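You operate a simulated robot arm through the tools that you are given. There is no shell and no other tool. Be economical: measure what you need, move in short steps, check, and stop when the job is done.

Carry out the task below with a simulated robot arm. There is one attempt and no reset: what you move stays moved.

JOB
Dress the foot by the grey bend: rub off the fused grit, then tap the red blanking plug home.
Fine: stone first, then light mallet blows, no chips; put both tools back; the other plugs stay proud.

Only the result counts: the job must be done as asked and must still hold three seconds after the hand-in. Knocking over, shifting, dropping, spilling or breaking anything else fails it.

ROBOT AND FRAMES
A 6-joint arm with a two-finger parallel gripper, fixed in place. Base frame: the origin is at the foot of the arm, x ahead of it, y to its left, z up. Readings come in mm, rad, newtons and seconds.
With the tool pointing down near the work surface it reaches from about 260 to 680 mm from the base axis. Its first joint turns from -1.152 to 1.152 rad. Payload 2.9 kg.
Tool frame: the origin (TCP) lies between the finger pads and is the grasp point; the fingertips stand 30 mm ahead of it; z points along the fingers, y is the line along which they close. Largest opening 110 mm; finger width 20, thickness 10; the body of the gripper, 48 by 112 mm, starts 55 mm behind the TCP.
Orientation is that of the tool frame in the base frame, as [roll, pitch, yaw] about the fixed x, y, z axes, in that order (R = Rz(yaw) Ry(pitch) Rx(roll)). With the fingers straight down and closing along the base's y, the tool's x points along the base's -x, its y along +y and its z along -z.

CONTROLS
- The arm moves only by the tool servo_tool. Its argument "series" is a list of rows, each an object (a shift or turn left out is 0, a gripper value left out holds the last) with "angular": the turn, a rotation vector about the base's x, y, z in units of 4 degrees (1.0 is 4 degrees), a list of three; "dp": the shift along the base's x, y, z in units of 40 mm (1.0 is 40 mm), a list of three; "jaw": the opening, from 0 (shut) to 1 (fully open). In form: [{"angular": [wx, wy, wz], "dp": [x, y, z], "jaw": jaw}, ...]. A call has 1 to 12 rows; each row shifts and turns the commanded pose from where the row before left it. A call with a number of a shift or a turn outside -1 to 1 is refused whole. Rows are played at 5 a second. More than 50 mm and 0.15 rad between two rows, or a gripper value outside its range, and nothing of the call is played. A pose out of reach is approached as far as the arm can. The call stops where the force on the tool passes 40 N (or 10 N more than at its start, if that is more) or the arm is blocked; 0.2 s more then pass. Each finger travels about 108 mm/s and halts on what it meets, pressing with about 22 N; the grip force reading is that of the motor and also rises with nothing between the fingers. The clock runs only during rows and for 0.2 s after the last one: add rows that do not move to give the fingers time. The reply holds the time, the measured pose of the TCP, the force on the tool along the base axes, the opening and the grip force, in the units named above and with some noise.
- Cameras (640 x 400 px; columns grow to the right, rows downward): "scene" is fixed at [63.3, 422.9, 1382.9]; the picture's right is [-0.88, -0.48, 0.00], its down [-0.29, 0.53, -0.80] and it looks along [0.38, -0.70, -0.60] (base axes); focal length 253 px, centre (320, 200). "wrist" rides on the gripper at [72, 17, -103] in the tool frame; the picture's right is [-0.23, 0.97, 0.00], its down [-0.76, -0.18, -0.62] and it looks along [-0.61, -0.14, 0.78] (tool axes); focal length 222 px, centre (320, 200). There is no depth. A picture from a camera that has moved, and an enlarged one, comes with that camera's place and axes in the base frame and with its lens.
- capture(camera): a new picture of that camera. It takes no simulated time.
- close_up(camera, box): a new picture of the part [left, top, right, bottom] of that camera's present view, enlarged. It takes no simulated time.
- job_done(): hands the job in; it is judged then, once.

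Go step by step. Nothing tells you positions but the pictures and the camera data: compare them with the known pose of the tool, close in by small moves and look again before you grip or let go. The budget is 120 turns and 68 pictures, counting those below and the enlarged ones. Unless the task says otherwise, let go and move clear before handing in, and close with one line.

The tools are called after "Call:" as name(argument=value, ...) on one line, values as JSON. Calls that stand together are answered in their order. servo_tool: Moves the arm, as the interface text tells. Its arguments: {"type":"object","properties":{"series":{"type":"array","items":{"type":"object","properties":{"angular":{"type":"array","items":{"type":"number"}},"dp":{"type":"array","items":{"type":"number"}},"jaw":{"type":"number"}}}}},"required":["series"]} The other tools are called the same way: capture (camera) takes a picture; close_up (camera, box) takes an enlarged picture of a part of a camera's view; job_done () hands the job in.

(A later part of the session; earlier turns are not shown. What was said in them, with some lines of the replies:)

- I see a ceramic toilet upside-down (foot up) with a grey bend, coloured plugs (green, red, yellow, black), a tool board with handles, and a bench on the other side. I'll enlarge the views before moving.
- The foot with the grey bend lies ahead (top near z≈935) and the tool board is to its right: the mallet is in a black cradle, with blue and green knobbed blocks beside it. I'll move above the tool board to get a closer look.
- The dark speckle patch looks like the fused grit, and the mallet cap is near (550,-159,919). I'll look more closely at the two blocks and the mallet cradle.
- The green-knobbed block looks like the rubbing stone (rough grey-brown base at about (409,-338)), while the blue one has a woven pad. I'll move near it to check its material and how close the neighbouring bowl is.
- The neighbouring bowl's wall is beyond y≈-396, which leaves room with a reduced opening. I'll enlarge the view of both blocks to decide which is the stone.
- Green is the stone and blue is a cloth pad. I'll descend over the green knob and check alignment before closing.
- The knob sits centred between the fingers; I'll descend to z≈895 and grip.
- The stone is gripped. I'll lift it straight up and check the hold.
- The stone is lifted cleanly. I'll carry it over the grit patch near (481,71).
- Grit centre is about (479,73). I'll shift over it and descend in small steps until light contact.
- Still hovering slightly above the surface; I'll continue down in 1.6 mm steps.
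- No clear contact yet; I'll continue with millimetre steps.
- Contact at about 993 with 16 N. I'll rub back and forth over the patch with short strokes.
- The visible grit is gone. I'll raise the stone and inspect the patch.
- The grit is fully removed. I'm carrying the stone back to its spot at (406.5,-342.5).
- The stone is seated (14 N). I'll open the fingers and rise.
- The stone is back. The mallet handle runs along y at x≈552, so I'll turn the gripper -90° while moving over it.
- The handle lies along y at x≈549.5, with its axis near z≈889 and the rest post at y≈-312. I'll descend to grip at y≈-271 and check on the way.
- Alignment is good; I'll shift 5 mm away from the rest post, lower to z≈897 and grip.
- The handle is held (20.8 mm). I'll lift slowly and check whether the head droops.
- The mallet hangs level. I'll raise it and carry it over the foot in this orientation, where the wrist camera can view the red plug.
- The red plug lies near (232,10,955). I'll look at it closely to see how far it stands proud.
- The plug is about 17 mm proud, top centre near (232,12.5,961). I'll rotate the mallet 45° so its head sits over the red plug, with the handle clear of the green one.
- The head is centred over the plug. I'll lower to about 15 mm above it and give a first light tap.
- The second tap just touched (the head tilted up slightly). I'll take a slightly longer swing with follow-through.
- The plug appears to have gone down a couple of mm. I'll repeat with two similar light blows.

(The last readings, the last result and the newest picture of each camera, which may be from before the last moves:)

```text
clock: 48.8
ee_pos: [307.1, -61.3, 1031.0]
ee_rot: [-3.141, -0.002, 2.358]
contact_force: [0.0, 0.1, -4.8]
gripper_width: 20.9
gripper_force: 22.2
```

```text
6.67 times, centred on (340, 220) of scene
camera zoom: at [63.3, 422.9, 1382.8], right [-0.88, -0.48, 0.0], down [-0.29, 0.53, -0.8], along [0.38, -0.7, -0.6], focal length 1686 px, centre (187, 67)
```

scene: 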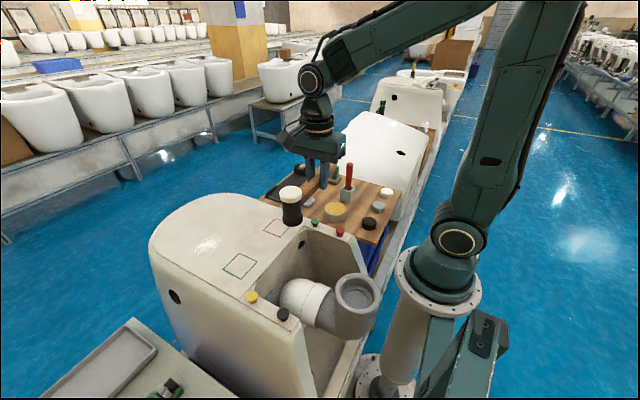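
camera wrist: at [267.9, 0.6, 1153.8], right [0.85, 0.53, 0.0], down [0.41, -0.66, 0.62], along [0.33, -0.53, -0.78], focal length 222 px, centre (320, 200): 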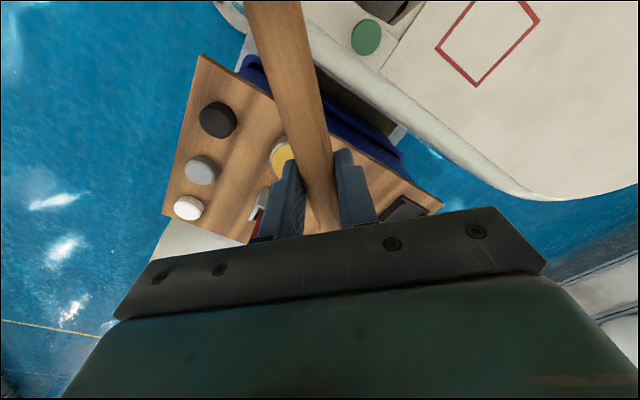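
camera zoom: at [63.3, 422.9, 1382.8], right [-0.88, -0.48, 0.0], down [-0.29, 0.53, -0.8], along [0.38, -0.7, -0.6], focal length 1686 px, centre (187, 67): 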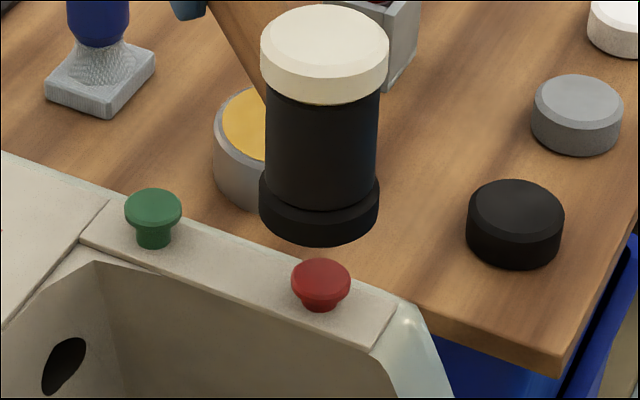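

It is going in; the stem is now mostly hidden. Two more light blows, slightly deeper.

Call:
servo_tool(series=[{"dp": [0, 0, -0.95]}, {"dp": [0, 0, 0.95]}, {}, {"dp": [0, 0, -0.1]}, {}, {"dp": [0, 0, -0.9]}, {"dp": [0, 0, 1.0]}, {}])

Call:
close_up(camera="scene", box=[300, 190, 380, 250])

```text
clock: 50.6
ee_pos: [305.2, -61.3, 1029.8]
ee_rot: [-3.14, 0.0, 2.357]
contact_force: [-0.7, -0.2, -4.4]
gripper_width: 20.5
gripper_force: 22.4
```

```text
6.67 times, centred on (340, 220) of scene
camera zoom: at [63.3, 422.9, 1382.8], right [-0.88, -0.48, 0.0], down [-0.29, 0.53, -0.8], along [0.38, -0.7, -0.6], focal length 1686 px, centre (187, 67)
```

zoom: 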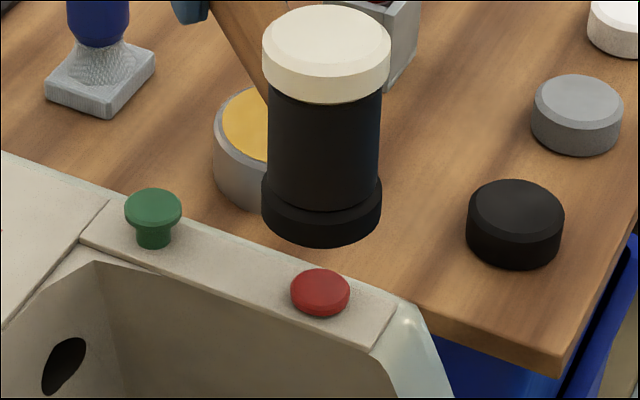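

The stem is no longer visible. I'll enlarge to see whether the cap is seated.

Call:
close_up(camera="scene", box=[324, 220, 356, 240])

```text
16.00 times, centred on (340, 230) of scene
camera zoom: at [63.3, 422.9, 1382.8], right [-0.88, -0.48, 0.0], down [-0.29, 0.53, -0.8], along [0.38, -0.7, -0.6], focal length 4045 px, centre (0, -280)
```

zoom: 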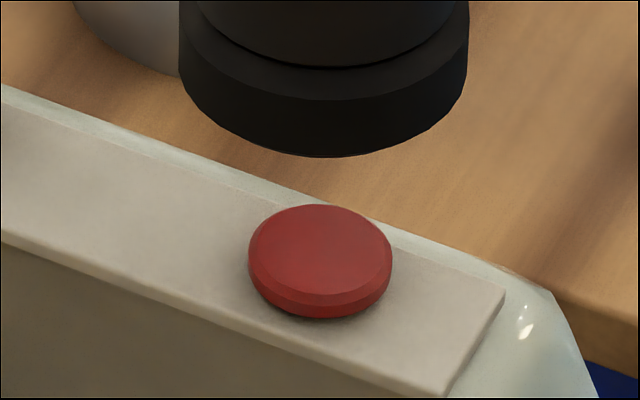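

The cap is at or within about 1 mm of seating. One last light blow of the same kind to make sure.

Call:
servo_tool(series=[{"dp": [0, 0, -0.1]}, {}, {"dp": [0, 0, -0.93]}, {"dp": [0, 0, 1.0]}, {}])

Call:
close_up(camera="scene", box=[324, 220, 356, 240])

```text
clock: 51.8
ee_pos: [305.9, -62.9, 1027.1]
ee_rot: [3.141, 0.0, 2.356]
contact_force: [-0.4, 0.4, -4.0]
gripper_width: 21.0
gripper_force: 21.7
```

```text
16.00 times, centred on (340, 230) of scene
camera zoom: at [63.3, 422.9, 1382.8], right [-0.88, -0.48, 0.0], down [-0.29, 0.53, -0.8], along [0.38, -0.7, -0.6], focal length 4045 px, centre (0, -280)
```

zoom: 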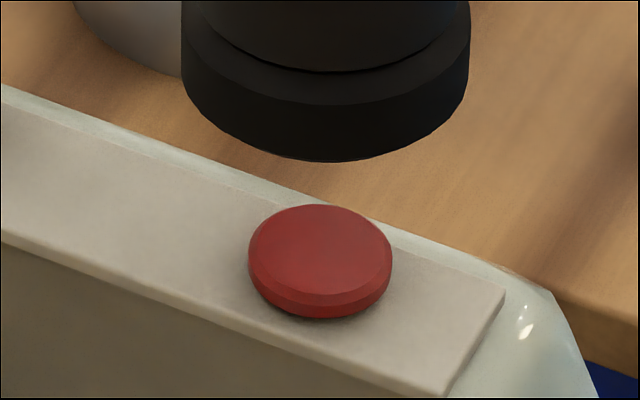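

No change, but my stroke may have ended just at the cap. I'll do one check blow with a few mm more follow-through at the same speed.

Call:
servo_tool(series=[{"dp": [0, 0, -0.12]}, {}, {"dp": [0, 0, -0.95]}, {"dp": [0, 0, 1.0]}, {}])

Call:
close_up(camera="scene", box=[324, 220, 356, 240])

```text
clock: 53.0
ee_pos: [306.2, -61.6, 1026.9]
ee_rot: [-3.141, 0.0, 2.357]
contact_force: [0.2, 0.0, -5.3]
gripper_width: 21.0
gripper_force: 22.0
```

```text
16.00 times, centred on (340, 230) of scene
camera zoom: at [63.3, 422.9, 1382.8], right [-0.88, -0.48, 0.0], down [-0.29, 0.53, -0.8], along [0.38, -0.7, -0.6], focal length 4045 px, centre (0, -280)
```

zoom: 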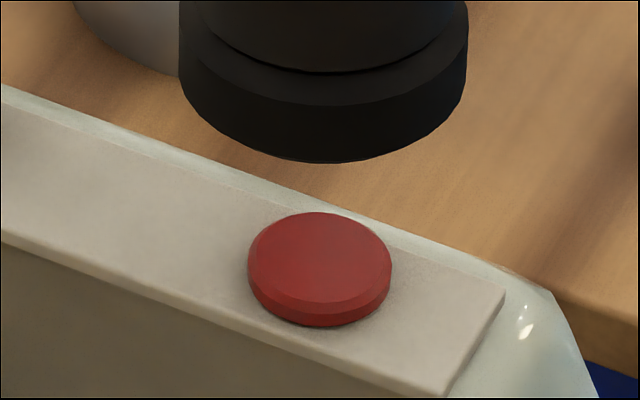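

It went in another ~1.5 mm, so it hadn't been home. One more check blow with slightly more follow-through.

Call:
servo_tool(series=[{"dp": [0, 0, -0.17]}, {}, {"dp": [0, 0, -0.95]}, {"dp": [0, 0, 1.0]}, {}])

Call:
close_up(camera="scene", box=[324, 220, 356, 240])

```text
clock: 54.2
ee_pos: [306.2, -61.8, 1021.5]
ee_rot: [-3.141, -0.001, 2.357]
contact_force: [0.0, 0.2, -5.9]
gripper_width: 21.0
gripper_force: 22.3
```

```text
16.00 times, centred on (340, 230) of scene
camera zoom: at [63.3, 422.9, 1382.8], right [-0.88, -0.48, 0.0], down [-0.29, 0.53, -0.8], along [0.38, -0.7, -0.6], focal length 4045 px, centre (0, -280)
```

zoom: 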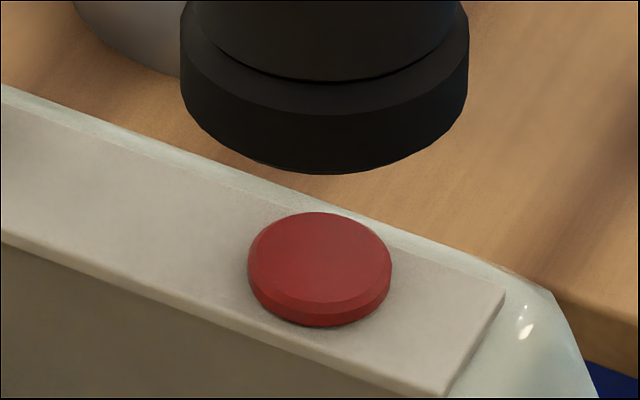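

Contact was made without further movement, so the plug is home. The mallet has tilted about 5° in the grip, which I'll correct when returning it. First I raise and carry it back.

Call:
servo_tool(series=[{"dp": [0, 0, 0.8]}, {"dp": [0, 0, 0.8]}, {"dp": [0, -0.2, 0], "angular": [0, 0, -1]}, {"dp": [0.3, -0.3, 0], "angular": [0, 0, -1]}, {"dp": [0.5, -0.4, 0], "angular": [0, 0, -1]}, {"dp": [0.6, -0.5, 0], "angular": [0, 0, -1]}, {"dp": [0.6, -0.5, 0], "angular": [0, 0, -1]}, {"dp": [0.6, -0.5, 0], "angular": [0, 0, -1]}, {"dp": [0.6, -0.5, 0], "angular": [0, 0, -1]}, {"dp": [0.6, -0.5, 0], "angular": [0, 0, -1]}, {"dp": [0.6, -0.5, 0], "angular": [0, 0, -1]}, {"dp": [0.6, -0.5, 0], "angular": [0, 0, -1]}])

Call:
servo_tool(series=[{"dp": [0.5, -0.4, 0], "angular": [0, 0, -1]}, {"dp": [0.5, -0.3, 0], "angular": [0, 0, -0.25]}, {"angular": [-0.6, 0, 0]}, {"angular": [-0.6, 0, 0]}, {}])

Call:
close_up(camera="scene", box=[230, 110, 342, 180])

```text
clock: 56.8
ee_pos: [506.7, -239.4, 1084.8]
ee_rot: [-3.139, 0.0, 1.656]
contact_force: [0.2, 0.1, -4.9]
gripper_width: 21.2
gripper_force: 22.3
```

```text
clock: 58.0
ee_pos: [546.3, -265.8, 1084.7]
ee_rot: [3.141, 0.083, 1.571]
contact_force: [-0.2, 0.0, -5.0]
gripper_width: 20.8
gripper_force: 21.6
```

```text
5.71 times, centred on (286, 145) of scene
camera zoom: at [63.3, 422.9, 1382.9], right [-0.88, -0.48, 0.0], down [-0.29, 0.53, -0.8], along [0.38, -0.7, -0.6], focal length 1445 px, centre (514, 514)
```

zoom: 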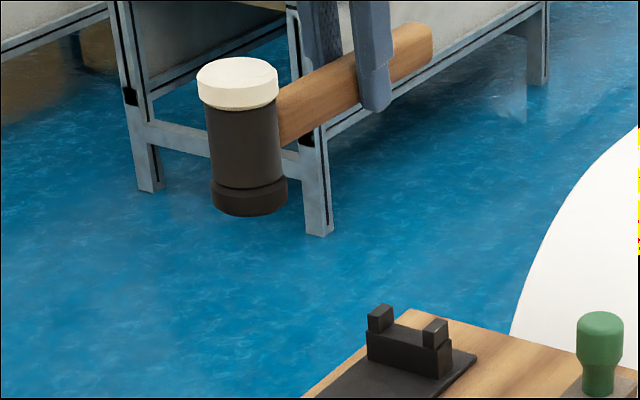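

The mallet is level again. I'll align with the cradle and descend to just above it.

Call:
servo_tool(series=[{"dp": [0.09, -0.02, -0.9]}, {"dp": [0, 0, -0.9]}, {"dp": [0, 0, -0.9]}, {"dp": [0, 0, -0.6]}, {"dp": [0, 0, -0.4]}, {}])

Call:
close_up(camera="scene", box=[260, 140, 340, 200])

Call:
capture(camera="wrist")

```text
clock: 59.4
ee_pos: [569.6, -277.1, 941.0]
ee_rot: [-3.139, 0.084, 1.572]
contact_force: [0.1, 0.2, -4.5]
gripper_width: 21.1
gripper_force: 22.5
out of reach, approached as far as the arm can: row 2, 3, 4
```

```text
6.67 times, centred on (300, 170) of scene
camera zoom: at [63.3, 422.9, 1382.9], right [-0.88, -0.48, 0.0], down [-0.29, 0.53, -0.8], along [0.38, -0.7, -0.6], focal length 1686 px, centre (453, 400)
```

zoom: 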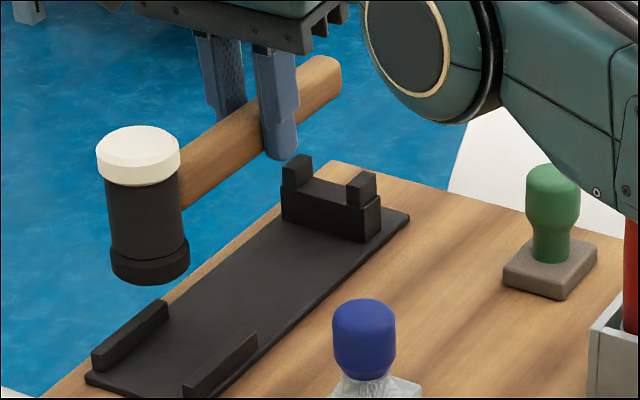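

```text
18 pictures are left
camera wrist: at [587.5, -195.8, 1039.2], right [0.97, -0.23, 0.02], down [-0.18, -0.71, 0.68], along [-0.14, -0.67, -0.73], focal length 222 px, centre (320, 200)
```

wrist: 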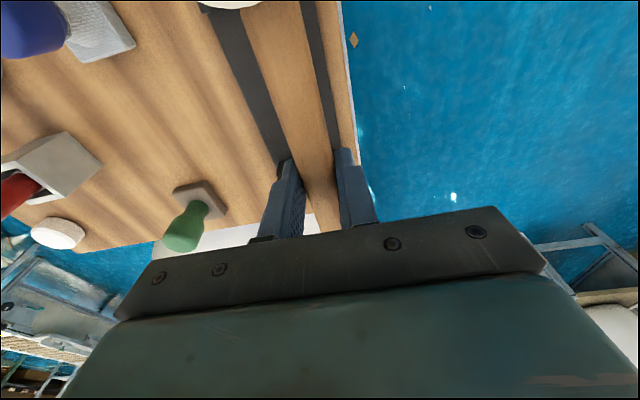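

The arm reports being out of reach for part of the path and has drifted; I need to see the whole arm before moving.

Call:
capture(camera="scene")

```text
17 pictures are left
```

scene: 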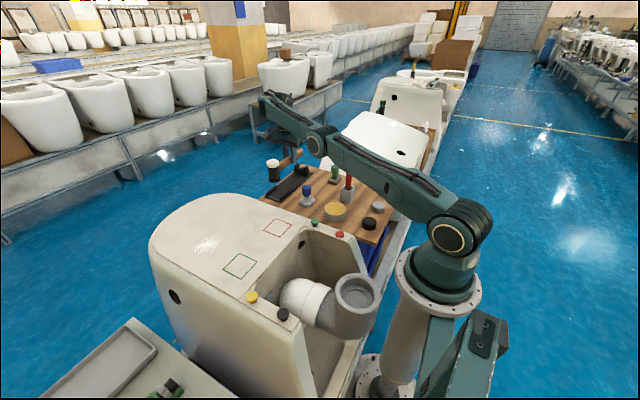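

The elbow has dropped into a different arm configuration. I'll raise a little, gently, and read how the arm responds.

Call:
servo_tool(series=[{"dp": [0, 0, 0.4]}, {}])

Call:
capture(camera="scene")

```text
clock: 60.0
ee_pos: [566.8, -275.5, 958.5]
ee_rot: [-3.138, 0.083, 1.571]
contact_force: [-0.9, -0.1, -4.4]
gripper_width: 20.8
gripper_force: 22.6
```

```text
16 pictures are left
```

scene: 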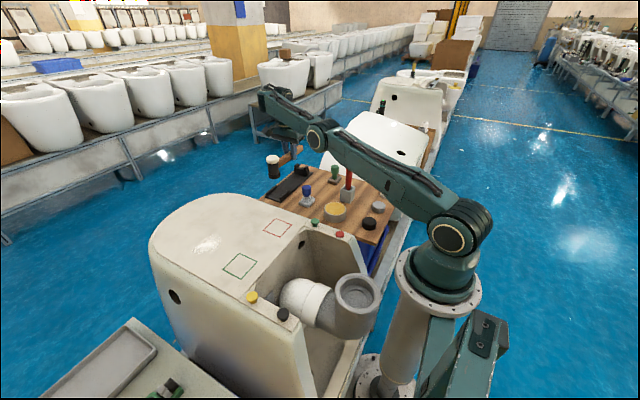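

The arm follows smoothly. I'll rise further back to the carry height, remove the 5° tilt and check the arm's shape again.

Call:
servo_tool(series=[{"dp": [0, 0, 0.7]}, {"dp": [0, 0, 0.7]}, {"dp": [0, 0, 0.7]}, {"dp": [0, 0, 0.7]}, {"dp": [0, 0, 0.4]}, {}])

Call:
capture(camera="scene")

```text
clock: 61.4
ee_pos: [569.8, -244.9, 1062.8]
ee_rot: [3.134, 0.077, 1.57]
contact_force: [0.3, -1.4, -5.0]
gripper_width: 20.8
gripper_force: 21.9
out of reach, approached as far as the arm can: row 4, 5
```

```text
15 pictures are left
```

scene: 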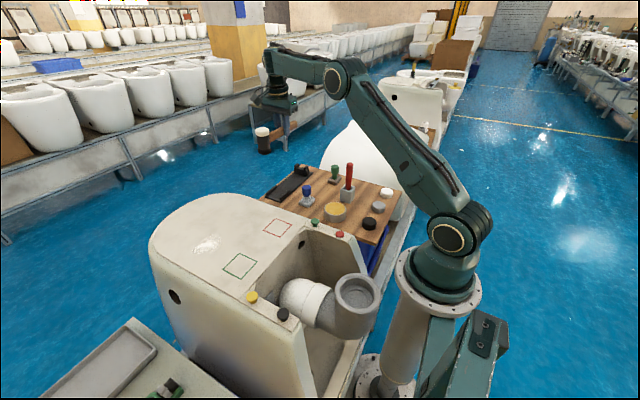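

The arm is close to full stretch here. I'll retract inwards at this height, undo the tilt, and check the arm's shape.

Call:
servo_tool(series=[{"dp": [-0.6, 0.2, 0.2]}, {"dp": [-0.6, 0.2, 0.2], "angular": [0.3, 0, 0]}, {"dp": [-0.6, 0.2, 0.1], "angular": [0.3, 0, 0]}, {"dp": [-0.6, 0.2, 0], "angular": [0.3, 0, 0]}, {"dp": [-0.6, 0.2, 0], "angular": [0.3, 0, 0]}, {}, {}])

Call:
capture(camera="scene")

```text
clock: 63.0
ee_pos: [450.6, -205.3, 1084.1]
ee_rot: [-3.141, 0.0, 1.569]
contact_force: [0.1, 1.3, -4.6]
gripper_width: 20.8
gripper_force: 22.1
```

```text
14 pictures are left
```

scene: 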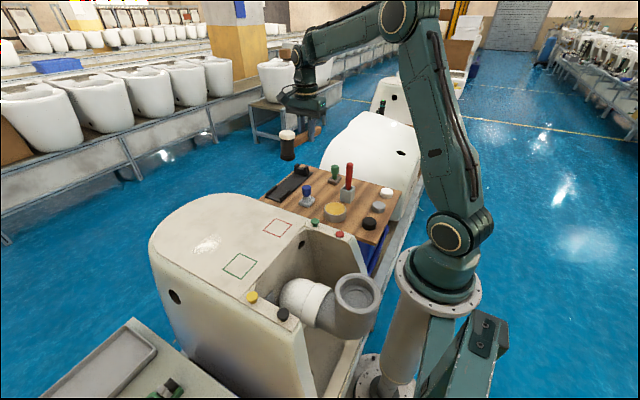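

The arm is back in its normal shape; the trouble was near-full stretch at carry height. I'll descend here first, then go outward low.

Call:
servo_tool(series=[{"dp": [0, 0, -0.8]}, {"dp": [0, 0, -0.8]}, {"dp": [0, 0, -0.8]}, {"dp": [0.5, -0.3, 0]}, {"dp": [0.5, -0.3, 0]}, {"dp": [0.5, -0.3, 0]}, {"dp": [0.5, -0.3, 0]}, {"dp": [0.4, -0.3, 0]}, {}])

Call:
capture(camera="scene")

```text
clock: 65.0
ee_pos: [547.1, -265.3, 988.6]
ee_rot: [3.14, -0.001, 1.572]
contact_force: [-0.6, -0.3, -5.5]
gripper_width: 20.9
gripper_force: 21.8
```

```text
13 pictures are left
```

scene: 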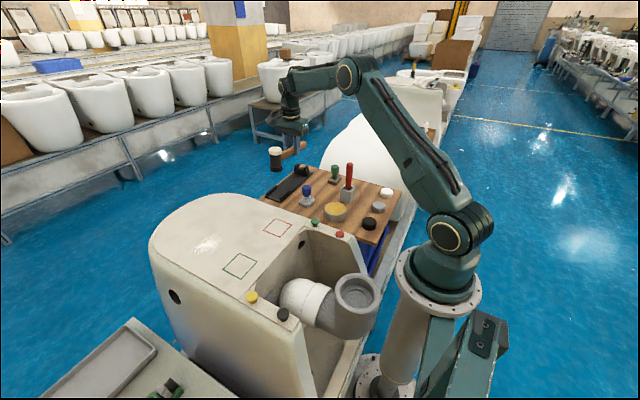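

Normal elbow-up shape. I'll descend to about 945, then apply the 5° levelling tilt and check.

Call:
servo_tool(series=[{"dp": [0.06, -0.03, -0.4]}, {"dp": [0, 0, -0.6]}, {"angular": [-0.4, 0, 0]}, {"angular": [-0.4, 0, 0]}, {"angular": [-0.4, 0, 0]}, {}])

Call:
close_up(camera="scene", box=[250, 130, 346, 200])

```text
clock: 66.4
ee_pos: [548.8, -268.1, 947.5]
ee_rot: [-3.141, 0.083, 1.572]
contact_force: [-0.5, -0.6, -5.7]
gripper_width: 21.1
gripper_force: 22.0
```

```text
5.71 times, centred on (298, 165) of scene
camera zoom: at [63.3, 422.9, 1382.9], right [-0.88, -0.48, 0.0], down [-0.29, 0.53, -0.8], along [0.38, -0.7, -0.6], focal length 1445 px, centre (446, 400)
```

zoom: 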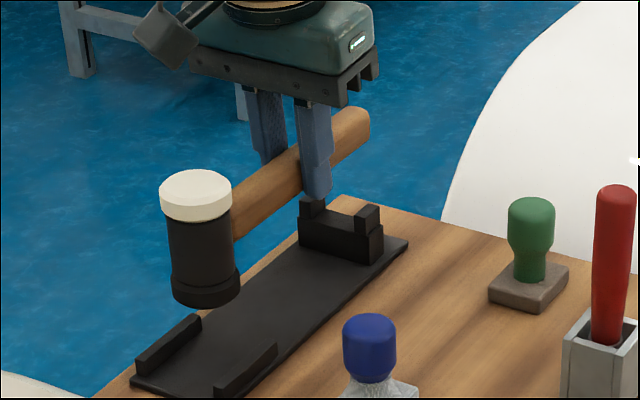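

Level and aligned above the cradle. Descending to just above seating.

Call:
servo_tool(series=[{"dp": [0.03, 0.05, -0.4]}, {"dp": [0, 0, -0.4]}, {"dp": [0, 0, -0.25]}, {"dp": [0, 0, -0.05]}, {}])

Call:
close_up(camera="scene", box=[260, 140, 340, 200])

```text
clock: 67.6
ee_pos: [549.1, -266.9, 903.9]
ee_rot: [-3.141, 0.083, 1.57]
contact_force: [0.0, 0.2, -4.4]
gripper_width: 21.0
gripper_force: 21.7
```

```text
6.67 times, centred on (300, 170) of scene
camera zoom: at [63.3, 422.9, 1382.9], right [-0.88, -0.48, 0.0], down [-0.29, 0.53, -0.8], along [0.38, -0.7, -0.6], focal length 1686 px, centre (453, 400)
```

zoom: 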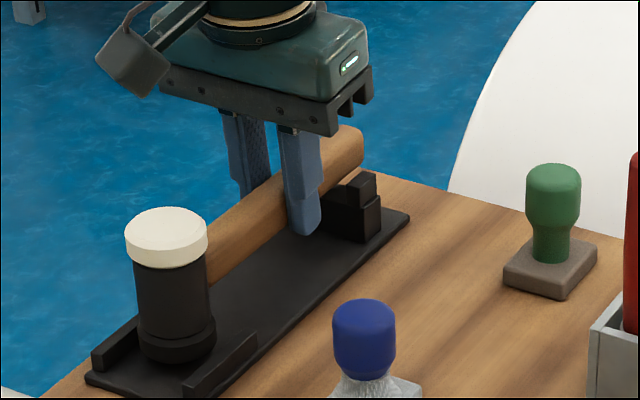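

Between the rails and about 7–9 mm up. I'll lower in small steps until contact.

Call:
servo_tool(series=[{"dp": [0.02, 0, -0.06]}, {"dp": [0, 0, -0.06]}, {"dp": [0, 0, -0.03]}, {}])

```text
clock: 68.6
ee_pos: [550.2, -265.6, 898.1]
ee_rot: [-3.141, 0.083, 1.57]
contact_force: [-0.1, 0.2, -4.7]
gripper_width: 20.9
gripper_force: 21.7
```

Call:
servo_tool(series=[{"dp": [0, 0, -0.03]}, {"dp": [0, 0, -0.03]}, {}])

Call:
close_up(camera="scene", box=[260, 140, 340, 200])

```text
clock: 69.4
ee_pos: [551.4, -265.6, 898.4]
ee_rot: [3.139, 0.083, 1.57]
contact_force: [-4.8, 1.1, 10.8]
gripper_width: 21.0
gripper_force: 21.5
```

```text
6.67 times, centred on (300, 170) of scene
camera zoom: at [63.0, 423.0, 1382.8], right [-0.88, -0.48, 0.0], down [-0.29, 0.53, -0.8], along [0.38, -0.7, -0.6], focal length 1686 px, centre (453, 400)
```

zoom: 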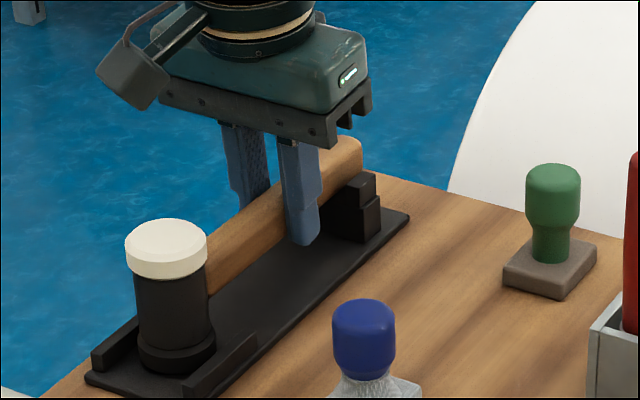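

Contact is made with the head within about 1–2 mm of its original place. I'll tip the head down a touch, then release and withdraw upward.

Call:
servo_tool(series=[{"dp": [-0.03, 0, 0.01], "angular": [-0.2, 0, 0]}, {}])

Call:
servo_tool(series=[{"jaw": 0.25}, {"jaw": 0.6}, {}, {}, {"dp": [0, 0, 0.4]}, {"dp": [0, 0, 0.8]}, {"dp": [-0.3, 0.2, 0.8]}, {"dp": [-0.6, 0.3, 0.6], "angular": [0.7, 0, 0]}, {"dp": [-0.6, 0.3, 0.5], "angular": [0.7, 0, 0]}, {"dp": [-0.6, 0.3, 0.5]}, {}])

Call:
close_up(camera="scene", box=[260, 150, 356, 210])

Call:
capture(camera="scene")

```text
clock: 70.0
ee_pos: [550.4, -266.4, 897.4]
ee_rot: [3.137, 0.1, 1.572]
contact_force: [7.9, -1.2, 7.5]
gripper_width: 20.7
gripper_force: 21.5
```

```text
clock: 72.4
ee_pos: [463.8, -221.9, 1040.2]
ee_rot: [3.142, 0.0, 1.573]
contact_force: [0.3, 0.6, 0.1]
gripper_width: 66.2
gripper_force: 0.2
```

```text
6.67 times, centred on (308, 180) of scene
camera zoom: at [63.2, 422.9, 1382.9], right [-0.88, -0.48, 0.0], down [-0.29, 0.53, -0.8], along [0.38, -0.7, -0.6], focal length 1686 px, centre (400, 333)
```

zoom: 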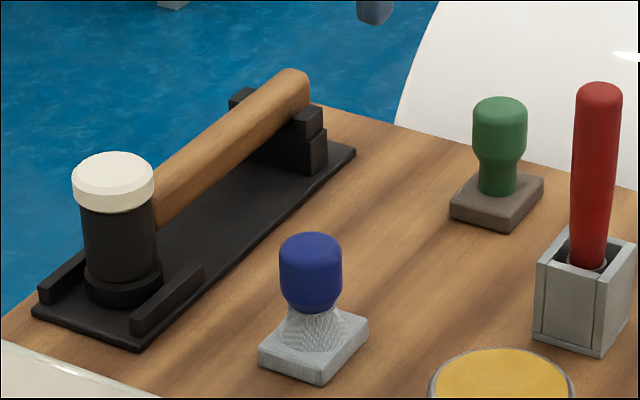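

```text
8 pictures are left
```

scene: 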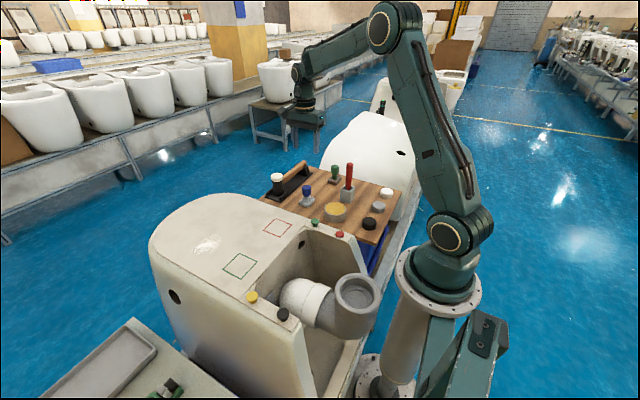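

Both tools are back in place and the board is undisturbed. One final check of the plug and foot.

Call:
close_up(camera="scene", box=[300, 205, 364, 245])

Call:
close_up(camera="scene", box=[140, 185, 380, 335])

```text
10.00 times, centred on (332, 225) of scene
camera zoom: at [63.2, 422.9, 1382.9], right [-0.88, -0.48, 0.0], down [-0.29, 0.53, -0.8], along [0.38, -0.7, -0.6], focal length 2528 px, centre (200, -50)
```

zoom: 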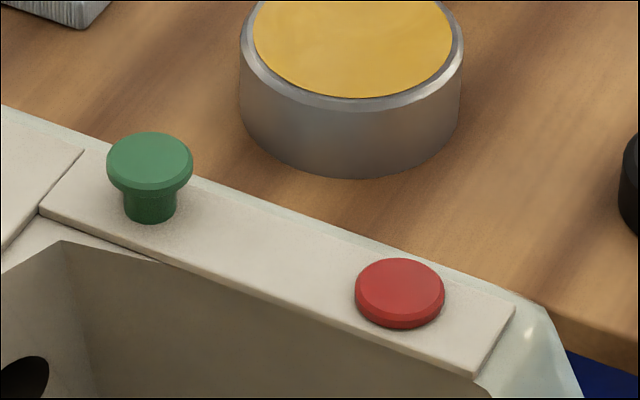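

```text
2.67 times, centred on (260, 260) of scene
camera zoom: at [63.2, 422.9, 1382.9], right [-0.88, -0.48, 0.0], down [-0.29, 0.53, -0.8], along [0.38, -0.7, -0.6], focal length 674 px, centre (480, 40)
```

zoom: 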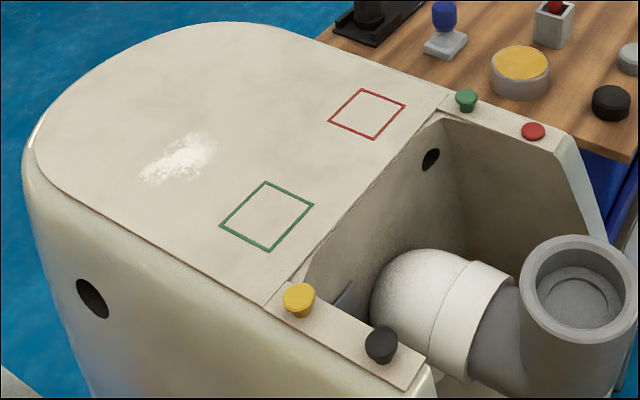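

The red plug is seated and the green, yellow and black plugs still stand proud. The grit is gone, there are no chips, and both tools are back, so I'm handing in.

Call:
job_done()

```text
The job is handed in.
```

I rubbed the grit off the foot with the stone, then tapped the red plug home with light mallet blows. The stone and mallet are back in their places, and the other plugs still stand proud.
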